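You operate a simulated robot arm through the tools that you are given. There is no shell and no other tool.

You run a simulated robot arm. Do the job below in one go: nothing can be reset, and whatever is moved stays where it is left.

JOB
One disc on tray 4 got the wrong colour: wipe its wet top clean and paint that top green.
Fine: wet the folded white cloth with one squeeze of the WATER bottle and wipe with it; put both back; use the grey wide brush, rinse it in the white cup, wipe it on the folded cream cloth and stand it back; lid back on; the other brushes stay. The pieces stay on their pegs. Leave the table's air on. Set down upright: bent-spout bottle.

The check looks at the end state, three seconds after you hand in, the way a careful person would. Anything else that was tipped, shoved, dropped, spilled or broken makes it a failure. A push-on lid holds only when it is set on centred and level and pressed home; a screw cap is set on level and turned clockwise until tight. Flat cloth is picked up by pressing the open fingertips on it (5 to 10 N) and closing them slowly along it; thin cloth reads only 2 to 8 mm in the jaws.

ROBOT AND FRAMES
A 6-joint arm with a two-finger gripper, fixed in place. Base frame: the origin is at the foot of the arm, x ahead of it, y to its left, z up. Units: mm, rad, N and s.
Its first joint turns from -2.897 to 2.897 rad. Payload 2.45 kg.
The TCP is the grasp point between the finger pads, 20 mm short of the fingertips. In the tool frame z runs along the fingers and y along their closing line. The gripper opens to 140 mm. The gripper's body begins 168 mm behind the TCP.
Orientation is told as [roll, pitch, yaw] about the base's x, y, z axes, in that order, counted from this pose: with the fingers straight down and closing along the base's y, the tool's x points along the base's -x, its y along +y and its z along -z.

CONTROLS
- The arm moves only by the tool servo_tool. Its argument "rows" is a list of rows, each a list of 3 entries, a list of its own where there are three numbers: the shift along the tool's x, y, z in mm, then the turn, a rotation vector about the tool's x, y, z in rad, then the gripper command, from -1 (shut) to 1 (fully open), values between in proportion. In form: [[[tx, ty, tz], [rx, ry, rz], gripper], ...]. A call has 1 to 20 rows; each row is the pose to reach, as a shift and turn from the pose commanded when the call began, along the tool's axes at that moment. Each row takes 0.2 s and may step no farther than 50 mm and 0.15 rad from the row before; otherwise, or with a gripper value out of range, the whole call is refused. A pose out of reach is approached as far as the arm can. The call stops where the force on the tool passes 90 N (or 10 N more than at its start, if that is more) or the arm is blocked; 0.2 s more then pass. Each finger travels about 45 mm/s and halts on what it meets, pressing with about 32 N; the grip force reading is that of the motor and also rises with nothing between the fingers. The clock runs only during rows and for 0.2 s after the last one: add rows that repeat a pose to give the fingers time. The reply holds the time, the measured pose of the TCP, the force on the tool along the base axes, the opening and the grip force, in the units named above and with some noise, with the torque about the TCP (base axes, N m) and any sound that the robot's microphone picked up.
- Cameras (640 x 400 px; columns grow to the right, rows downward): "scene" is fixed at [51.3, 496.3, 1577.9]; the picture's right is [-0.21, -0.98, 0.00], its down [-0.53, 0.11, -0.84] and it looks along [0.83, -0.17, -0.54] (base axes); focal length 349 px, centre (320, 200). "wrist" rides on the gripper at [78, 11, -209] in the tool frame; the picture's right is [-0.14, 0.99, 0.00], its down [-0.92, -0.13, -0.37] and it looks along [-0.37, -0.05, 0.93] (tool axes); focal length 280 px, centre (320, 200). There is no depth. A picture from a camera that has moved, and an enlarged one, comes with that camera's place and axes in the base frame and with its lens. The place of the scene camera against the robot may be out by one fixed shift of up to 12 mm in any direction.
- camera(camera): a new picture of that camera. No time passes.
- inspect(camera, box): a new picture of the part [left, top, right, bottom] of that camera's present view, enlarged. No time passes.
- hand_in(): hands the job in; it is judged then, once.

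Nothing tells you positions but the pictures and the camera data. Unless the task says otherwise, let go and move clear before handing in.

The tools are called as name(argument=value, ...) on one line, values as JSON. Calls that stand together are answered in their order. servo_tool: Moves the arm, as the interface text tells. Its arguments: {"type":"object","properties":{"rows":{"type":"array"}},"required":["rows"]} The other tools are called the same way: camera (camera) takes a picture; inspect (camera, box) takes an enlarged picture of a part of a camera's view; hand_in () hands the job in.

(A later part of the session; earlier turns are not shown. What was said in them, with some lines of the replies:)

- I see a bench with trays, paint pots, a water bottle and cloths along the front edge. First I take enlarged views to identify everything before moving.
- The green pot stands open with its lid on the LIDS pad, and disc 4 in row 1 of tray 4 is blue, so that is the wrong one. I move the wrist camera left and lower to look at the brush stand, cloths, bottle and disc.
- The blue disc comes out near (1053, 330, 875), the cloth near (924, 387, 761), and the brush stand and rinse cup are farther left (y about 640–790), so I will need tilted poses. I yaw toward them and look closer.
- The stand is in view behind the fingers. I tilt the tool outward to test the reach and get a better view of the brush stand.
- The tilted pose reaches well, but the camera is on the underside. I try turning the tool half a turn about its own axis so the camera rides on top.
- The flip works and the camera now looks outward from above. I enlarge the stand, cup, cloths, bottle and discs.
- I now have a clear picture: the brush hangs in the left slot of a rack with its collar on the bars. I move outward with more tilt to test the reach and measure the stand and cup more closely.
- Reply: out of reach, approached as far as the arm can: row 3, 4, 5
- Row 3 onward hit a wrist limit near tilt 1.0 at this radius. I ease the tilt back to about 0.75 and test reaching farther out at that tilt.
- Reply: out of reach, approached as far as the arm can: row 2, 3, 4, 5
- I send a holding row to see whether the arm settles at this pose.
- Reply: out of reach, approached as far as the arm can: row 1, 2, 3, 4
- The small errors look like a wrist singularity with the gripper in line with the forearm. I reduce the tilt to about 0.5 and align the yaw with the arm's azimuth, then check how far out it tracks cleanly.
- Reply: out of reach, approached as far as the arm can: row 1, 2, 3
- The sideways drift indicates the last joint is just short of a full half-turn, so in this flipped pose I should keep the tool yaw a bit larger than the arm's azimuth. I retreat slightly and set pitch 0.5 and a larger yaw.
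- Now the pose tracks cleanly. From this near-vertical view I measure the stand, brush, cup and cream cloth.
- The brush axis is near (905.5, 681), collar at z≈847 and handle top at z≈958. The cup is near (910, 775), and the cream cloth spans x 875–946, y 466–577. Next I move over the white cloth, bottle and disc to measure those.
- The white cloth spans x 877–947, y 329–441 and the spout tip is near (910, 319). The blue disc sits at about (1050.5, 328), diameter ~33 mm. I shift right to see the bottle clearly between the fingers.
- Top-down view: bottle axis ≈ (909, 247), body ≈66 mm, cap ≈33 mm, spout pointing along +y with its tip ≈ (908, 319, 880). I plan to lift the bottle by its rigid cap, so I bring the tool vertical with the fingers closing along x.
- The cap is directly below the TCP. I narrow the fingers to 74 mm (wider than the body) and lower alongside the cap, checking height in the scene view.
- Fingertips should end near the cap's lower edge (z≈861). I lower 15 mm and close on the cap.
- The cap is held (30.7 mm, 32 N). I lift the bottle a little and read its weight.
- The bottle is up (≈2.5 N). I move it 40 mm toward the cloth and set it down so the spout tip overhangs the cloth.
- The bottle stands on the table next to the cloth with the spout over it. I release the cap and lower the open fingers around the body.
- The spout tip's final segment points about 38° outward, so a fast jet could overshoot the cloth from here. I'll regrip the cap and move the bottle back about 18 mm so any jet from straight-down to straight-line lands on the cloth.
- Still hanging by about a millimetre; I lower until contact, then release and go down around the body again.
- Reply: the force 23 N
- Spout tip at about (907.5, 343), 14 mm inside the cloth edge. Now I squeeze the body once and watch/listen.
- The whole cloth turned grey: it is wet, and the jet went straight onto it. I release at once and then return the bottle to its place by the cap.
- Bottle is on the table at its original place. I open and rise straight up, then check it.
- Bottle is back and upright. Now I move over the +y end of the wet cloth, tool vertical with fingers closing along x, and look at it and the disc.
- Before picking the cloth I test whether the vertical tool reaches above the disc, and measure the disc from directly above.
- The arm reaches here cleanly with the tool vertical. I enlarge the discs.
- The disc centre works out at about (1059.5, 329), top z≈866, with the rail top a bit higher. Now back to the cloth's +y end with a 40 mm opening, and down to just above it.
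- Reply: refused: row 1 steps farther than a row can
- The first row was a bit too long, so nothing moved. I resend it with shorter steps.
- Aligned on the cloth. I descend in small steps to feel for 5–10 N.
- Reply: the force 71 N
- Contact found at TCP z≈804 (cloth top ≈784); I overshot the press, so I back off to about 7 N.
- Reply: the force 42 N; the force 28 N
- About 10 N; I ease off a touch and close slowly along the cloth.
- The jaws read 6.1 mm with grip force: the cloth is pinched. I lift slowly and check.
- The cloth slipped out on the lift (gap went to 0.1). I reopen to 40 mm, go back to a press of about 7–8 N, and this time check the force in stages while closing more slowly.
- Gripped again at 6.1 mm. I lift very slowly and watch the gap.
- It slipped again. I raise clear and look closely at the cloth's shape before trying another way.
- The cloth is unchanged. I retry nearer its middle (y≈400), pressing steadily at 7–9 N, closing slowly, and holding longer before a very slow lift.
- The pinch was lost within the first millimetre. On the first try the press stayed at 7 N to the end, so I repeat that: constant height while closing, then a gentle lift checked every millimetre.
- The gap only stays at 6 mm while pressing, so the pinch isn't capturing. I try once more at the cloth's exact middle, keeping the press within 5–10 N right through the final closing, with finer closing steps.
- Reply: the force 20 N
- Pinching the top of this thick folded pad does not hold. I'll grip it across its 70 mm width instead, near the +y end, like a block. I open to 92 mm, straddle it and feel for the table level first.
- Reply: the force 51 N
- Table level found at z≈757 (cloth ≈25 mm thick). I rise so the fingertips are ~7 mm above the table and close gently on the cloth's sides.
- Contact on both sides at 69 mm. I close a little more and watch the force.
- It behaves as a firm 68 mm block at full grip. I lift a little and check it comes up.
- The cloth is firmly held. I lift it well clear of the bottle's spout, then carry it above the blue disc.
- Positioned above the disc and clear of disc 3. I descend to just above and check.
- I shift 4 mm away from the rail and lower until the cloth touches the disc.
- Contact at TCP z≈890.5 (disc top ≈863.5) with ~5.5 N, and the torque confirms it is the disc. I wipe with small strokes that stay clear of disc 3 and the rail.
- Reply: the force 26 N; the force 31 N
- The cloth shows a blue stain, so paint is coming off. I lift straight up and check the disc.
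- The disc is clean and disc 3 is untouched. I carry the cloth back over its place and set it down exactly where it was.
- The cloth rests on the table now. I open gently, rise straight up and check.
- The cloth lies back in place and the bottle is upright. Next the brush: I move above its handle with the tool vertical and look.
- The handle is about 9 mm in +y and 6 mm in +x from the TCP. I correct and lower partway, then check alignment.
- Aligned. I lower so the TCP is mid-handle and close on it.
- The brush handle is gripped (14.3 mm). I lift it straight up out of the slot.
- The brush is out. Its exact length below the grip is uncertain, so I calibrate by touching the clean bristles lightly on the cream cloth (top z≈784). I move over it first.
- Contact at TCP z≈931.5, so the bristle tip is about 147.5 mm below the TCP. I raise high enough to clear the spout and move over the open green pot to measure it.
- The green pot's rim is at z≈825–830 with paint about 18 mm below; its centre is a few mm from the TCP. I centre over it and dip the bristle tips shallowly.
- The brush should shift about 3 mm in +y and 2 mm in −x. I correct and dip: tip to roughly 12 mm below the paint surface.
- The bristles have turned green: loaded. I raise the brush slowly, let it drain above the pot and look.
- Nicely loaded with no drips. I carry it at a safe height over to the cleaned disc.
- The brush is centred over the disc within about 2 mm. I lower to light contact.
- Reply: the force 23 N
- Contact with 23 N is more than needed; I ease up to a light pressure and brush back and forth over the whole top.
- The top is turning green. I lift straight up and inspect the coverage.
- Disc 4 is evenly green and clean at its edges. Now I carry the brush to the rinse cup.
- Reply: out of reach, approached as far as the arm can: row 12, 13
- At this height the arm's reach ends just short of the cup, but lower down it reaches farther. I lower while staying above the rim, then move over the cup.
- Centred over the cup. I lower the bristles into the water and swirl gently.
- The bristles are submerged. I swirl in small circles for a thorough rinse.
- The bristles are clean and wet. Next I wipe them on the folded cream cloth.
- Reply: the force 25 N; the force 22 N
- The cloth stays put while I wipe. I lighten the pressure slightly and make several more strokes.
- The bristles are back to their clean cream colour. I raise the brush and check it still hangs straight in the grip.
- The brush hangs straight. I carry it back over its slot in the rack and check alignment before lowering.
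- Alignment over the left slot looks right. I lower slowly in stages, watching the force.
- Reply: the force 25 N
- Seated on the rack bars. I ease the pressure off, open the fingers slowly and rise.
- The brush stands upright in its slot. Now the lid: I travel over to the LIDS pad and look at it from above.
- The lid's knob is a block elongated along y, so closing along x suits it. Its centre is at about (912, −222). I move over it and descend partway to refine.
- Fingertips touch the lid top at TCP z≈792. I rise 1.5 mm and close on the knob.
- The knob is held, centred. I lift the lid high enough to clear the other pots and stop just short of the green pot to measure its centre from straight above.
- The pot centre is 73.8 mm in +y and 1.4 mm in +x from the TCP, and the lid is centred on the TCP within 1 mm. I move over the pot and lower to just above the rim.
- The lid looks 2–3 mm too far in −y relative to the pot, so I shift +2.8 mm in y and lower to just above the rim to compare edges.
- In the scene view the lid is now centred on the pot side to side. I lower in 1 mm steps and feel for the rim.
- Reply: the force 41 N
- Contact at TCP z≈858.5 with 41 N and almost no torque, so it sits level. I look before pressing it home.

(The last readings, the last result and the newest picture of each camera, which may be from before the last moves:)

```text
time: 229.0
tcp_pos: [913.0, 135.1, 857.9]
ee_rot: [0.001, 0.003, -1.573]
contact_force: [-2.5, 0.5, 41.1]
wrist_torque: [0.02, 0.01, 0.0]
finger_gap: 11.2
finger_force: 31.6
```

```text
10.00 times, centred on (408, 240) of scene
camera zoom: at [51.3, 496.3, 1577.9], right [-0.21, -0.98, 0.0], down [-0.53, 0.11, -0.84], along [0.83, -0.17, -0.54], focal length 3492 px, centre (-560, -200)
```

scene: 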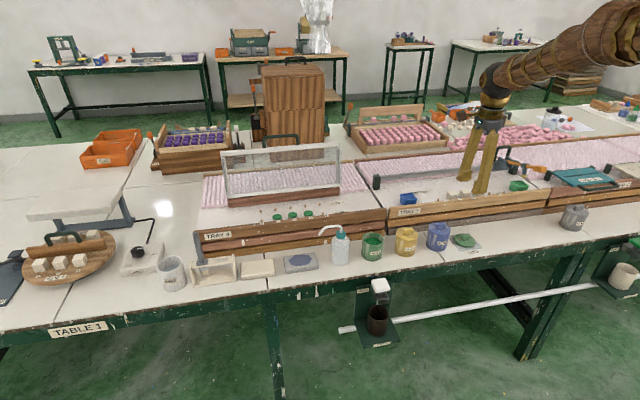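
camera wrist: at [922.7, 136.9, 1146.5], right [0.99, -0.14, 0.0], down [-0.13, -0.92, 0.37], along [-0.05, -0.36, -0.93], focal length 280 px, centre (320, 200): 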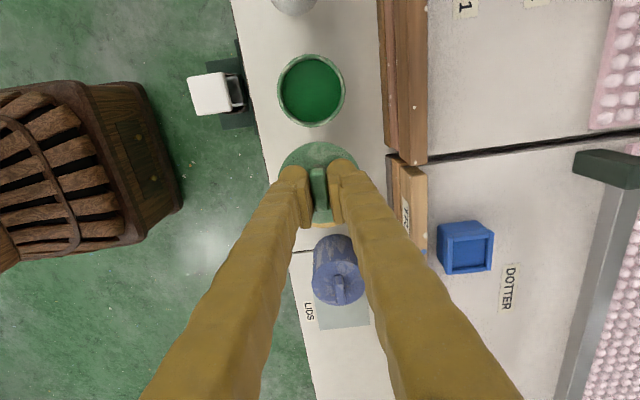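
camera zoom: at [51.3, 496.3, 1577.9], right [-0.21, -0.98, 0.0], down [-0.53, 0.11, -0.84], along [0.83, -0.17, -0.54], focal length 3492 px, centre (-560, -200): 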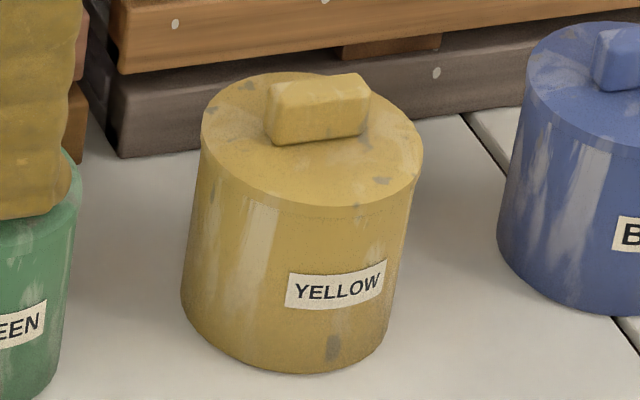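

Its height now matches the closed yellow pot. I press a bit harder to make sure it is home.

servo_tool(rows=[[[0, 0, 0.7], [0, 0, 0], -0.95], [[0, 0, 1.2], [0, 0, 0], -0.95], [[0, 0, 1.2], [0, 0, 0], -0.95]])

servo_tool(rows=[[[0, 0, 0.5], [0, 0, 0], -0.95], [[0, 0, 0.5], [0, 0, 0], -0.95]])

inspect(camera="scene", box=[360, 220, 400, 260])

```text
time: 229.8
tcp_pos: [914.1, 134.9, 859.1]
ee_rot: [0.004, 0.003, -1.573]
contact_force: [-4.2, -3.6, 73.3]
wrist_torque: [-0.13, 0.16, 0.01]
finger_gap: 11.4
finger_force: 32.8
```

```text
time: 230.4
tcp_pos: [912.6, 134.8, 856.8]
ee_rot: [0.002, 0.002, -1.573]
contact_force: [4.9, -9.8, 85.7]
wrist_torque: [-0.29, 0.03, -0.01]
finger_gap: 11.4
finger_force: 32.3
```

```text
10.00 times, centred on (380, 240) of scene
camera zoom: at [51.3, 496.3, 1577.9], right [-0.21, -0.98, 0.0], down [-0.53, 0.11, -0.84], along [0.83, -0.17, -0.54], focal length 3492 px, centre (-280, -200)
```

zoom: 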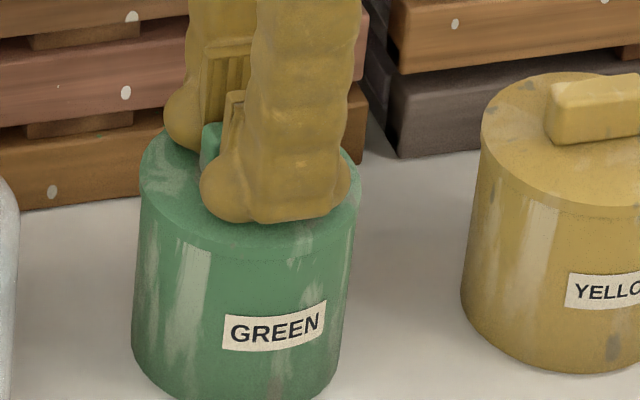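

Pressed to 86 N without moving further. I relax the pressure, open and rise, then inspect the lid.

servo_tool(rows=[[[0, 0, -1.5], [0, 0, 0], -0.95], [[0, 0, -3], [0, 0, 0], -0.95], [[0, 0, -3.6], [0, 0, 0], -0.95]])

servo_tool(rows=[[[0, 0, 0], [0, 0, 0], -0.8], [[0, 0, 0], [0, 0, 0], -0.65], [[0, 0, 0], [0, 0, 0], -0.5], [[0, 0, 0], [0, 0, 0], -0.4], [[0, 0, -15], [0, 0, 0], -0.4], [[0, 0, -50], [0, 0, 0], -0.4], [[0, 0, -90], [0, 0, 0], -0.4], [[0, 0, -130], [0, 0, 0], -0.4], [[-40, 0, -130], [0, 0, 0], -0.4], [[-75, 0, -130], [0, 0, 0], -0.4], [[-75, 0, -130], [0, 0, 0], -0.4]])

inspect(camera="scene", box=[350, 215, 430, 265])

inspect(camera="wrist", box=[260, 40, 360, 140])

```text
time: 231.2
tcp_pos: [912.5, 134.7, 857.7]
ee_rot: [0.0, 0.002, -1.573]
contact_force: [16.5, -4.1, 42.4]
wrist_torque: [0.04, -0.47, -0.08]
finger_gap: 11.2
finger_force: 32.3
```

```text
time: 233.6
tcp_pos: [915.6, 61.2, 986.3]
ee_rot: [0.0, 0.0, -1.572]
contact_force: [0.0, -0.6, 0.5]
wrist_torque: [0.01, 0.01, 0.02]
finger_gap: 41.9
finger_force: 0.0
heard: snap
```

```text
8.00 times, centred on (390, 240) of scene
camera zoom: at [51.3, 496.3, 1577.9], right [-0.21, -0.98, 0.0], down [-0.53, 0.11, -0.84], along [0.83, -0.17, -0.54], focal length 2794 px, centre (-240, -120)
```

zoom: 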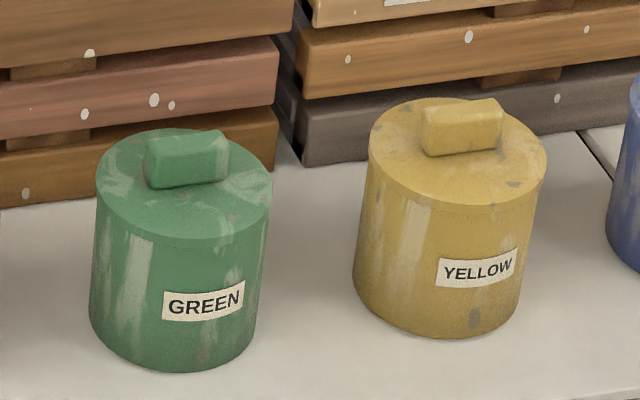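

```text
4.00 times, centred on (310, 90) of wrist
camera zoom: at [924.7, 138.5, 1194.9], right [0.99, -0.14, 0.0], down [-0.13, -0.92, 0.37], along [-0.05, -0.36, -0.93], focal length 1122 px, centre (360, 640)
```

zoom: 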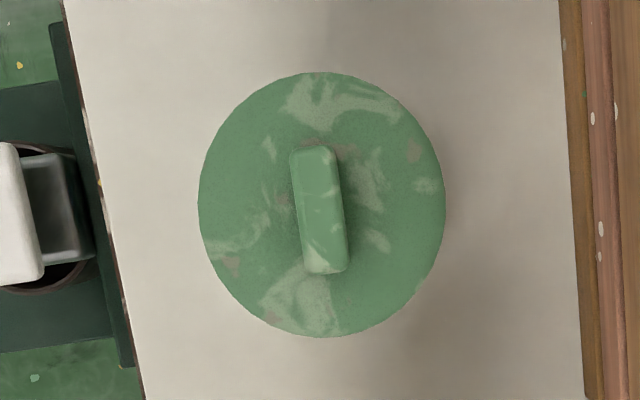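

A "snap" was heard: the lid clicked home. I zoom in on the seam and level against the other closed pots.

inspect(camera="scene", box=[358, 228, 388, 264])

inspect(camera="scene", box=[392, 222, 422, 258])

inspect(camera="scene", box=[150, 180, 330, 300])

camera(camera="scene")

```text
11.11 times, centred on (373, 246) of scene
camera zoom: at [51.3, 496.3, 1577.9], right [-0.21, -0.98, 0.0], down [-0.53, 0.11, -0.84], along [0.83, -0.17, -0.54], focal length 3880 px, centre (-269, -311)
```

zoom: 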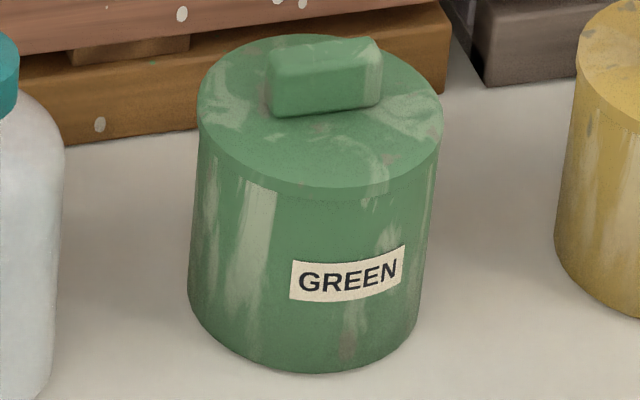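

```text
11.11 times, centred on (407, 240) of scene
camera zoom: at [51.3, 496.3, 1577.9], right [-0.21, -0.98, 0.0], down [-0.53, 0.11, -0.84], along [0.83, -0.17, -0.54], focal length 3880 px, centre (-647, -244)
```

zoom: 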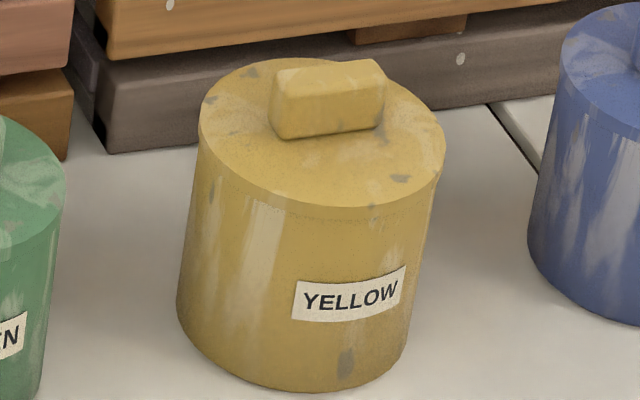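

```text
3.33 times, centred on (240, 240) of scene
camera zoom: at [51.3, 496.3, 1577.9], right [-0.21, -0.98, 0.0], down [-0.53, 0.11, -0.84], along [0.83, -0.17, -0.54], focal length 1164 px, centre (587, 67)
```

zoom: 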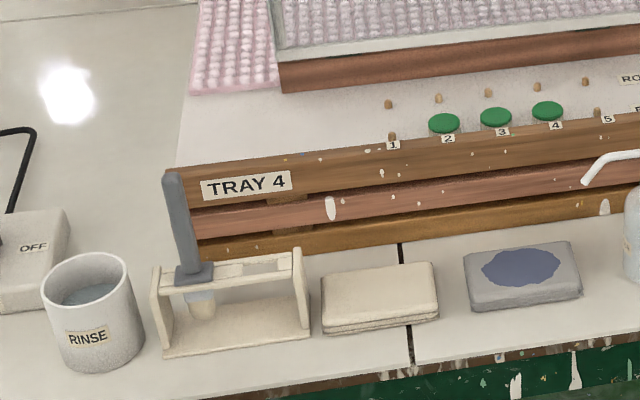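

```text
taken
```

scene: 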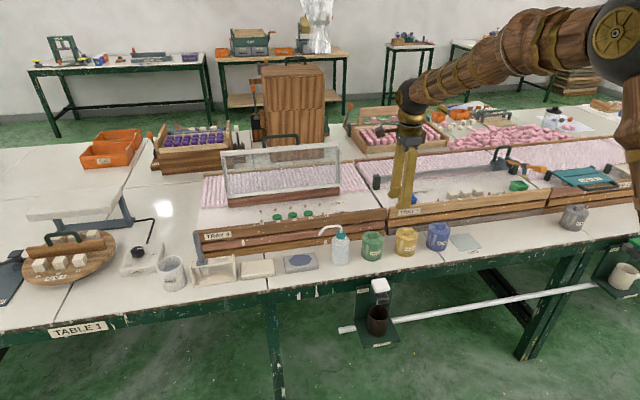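

The green lid sits flush and level like the yellow one. The brush, cloths, bottle and cup are in place and disc 4 is green. I move the arm clear and take a last look.

servo_tool(rows=[[[0, 0, -45], [0, 0, 0], 0], [[0, 0, -90], [0, 0, 0], 0], [[0, 0, -135], [0, 0, 0], 0], [[0, 0, -170], [0, 0, 0], 0], [[-20, -40, -180], [0, 0, 0], 0], [[-40, -80, -190], [0, 0, 0], 0], [[-60, -120, -200], [0, 0, 0], 0], [[-60, -120, -200], [0, 0, 0], 0]])

inspect(camera="scene", box=[240, 180, 500, 280])

inspect(camera="scene", box=[260, 190, 340, 240])

camera(camera="scene")

```text
time: 235.4
tcp_pos: [792.7, 0.5, 1188.8]
ee_rot: [-0.002, 0.002, -1.574]
contact_force: [-0.4, -0.3, 0.0]
wrist_torque: [0.01, 0.01, 0.01]
finger_gap: 69.7
finger_force: 0.1
```

```text
2.46 times, centred on (370, 230) of scene
camera zoom: at [51.3, 496.3, 1577.9], right [-0.21, -0.98, 0.0], down [-0.53, 0.11, -0.84], along [0.83, -0.17, -0.54], focal length 860 px, centre (197, 126)
```

zoom: 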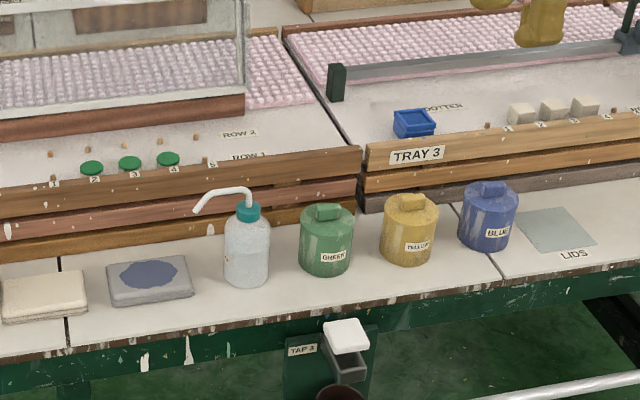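

```text
8.00 times, centred on (300, 215) of scene
camera zoom: at [51.3, 496.3, 1577.9], right [-0.21, -0.98, 0.0], down [-0.53, 0.11, -0.84], along [0.83, -0.17, -0.54], focal length 2794 px, centre (480, 80)
```

zoom: 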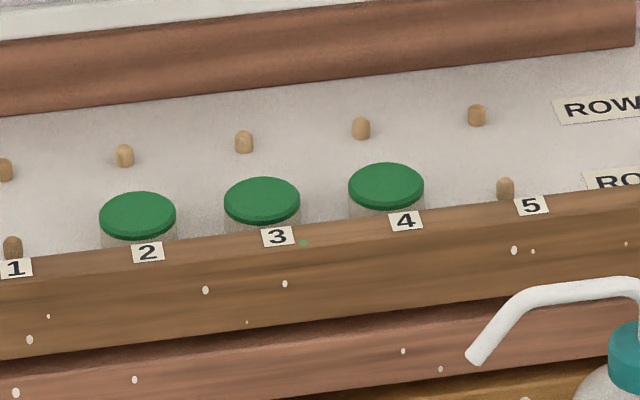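

```text
taken
```

scene: 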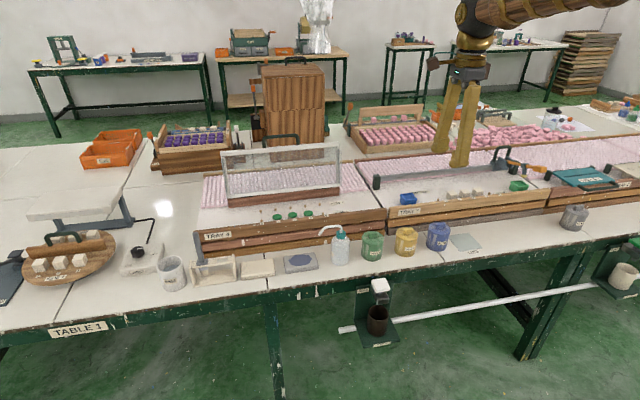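

The end state looks right: disc 4 is green on its peg, the lid is snapped on, the bottle is upright, and both cloths and the brush are in place. The arm is clear, so I hand in.

hand_in()

```text
The job is handed in.
```

I wiped the wrong-coloured disc on tray 4 (row 1, position 4, which was blue) clean and painted its top green. The job is handed in. I haven't seen the result of the check.

- **Disc:** the top is evenly green, and the disc is still on its peg. Discs 2 and 3 were not touched.
- **Water bottle and white cloth:** one squeeze wet the cloth. Both are back in their places and the bottle is upright. The cloth is now grey with a blue stain from the paint.
- **Grey brush:** I rinsed it in the white cup and wiped it on the cream cloth until the bristles were clean. It stands back in its slot.
- **Green pot lid:** I pressed it down, heard it snap, and it sits flush and level like the yellow pot's lid.
- **Other things:** I did not touch the table's air or any other brush, and nothing spilled or tipped over.

Pinching the white cloth from the top never held, so I picked it up by its sides instead. It went back in the same spot, still folded.
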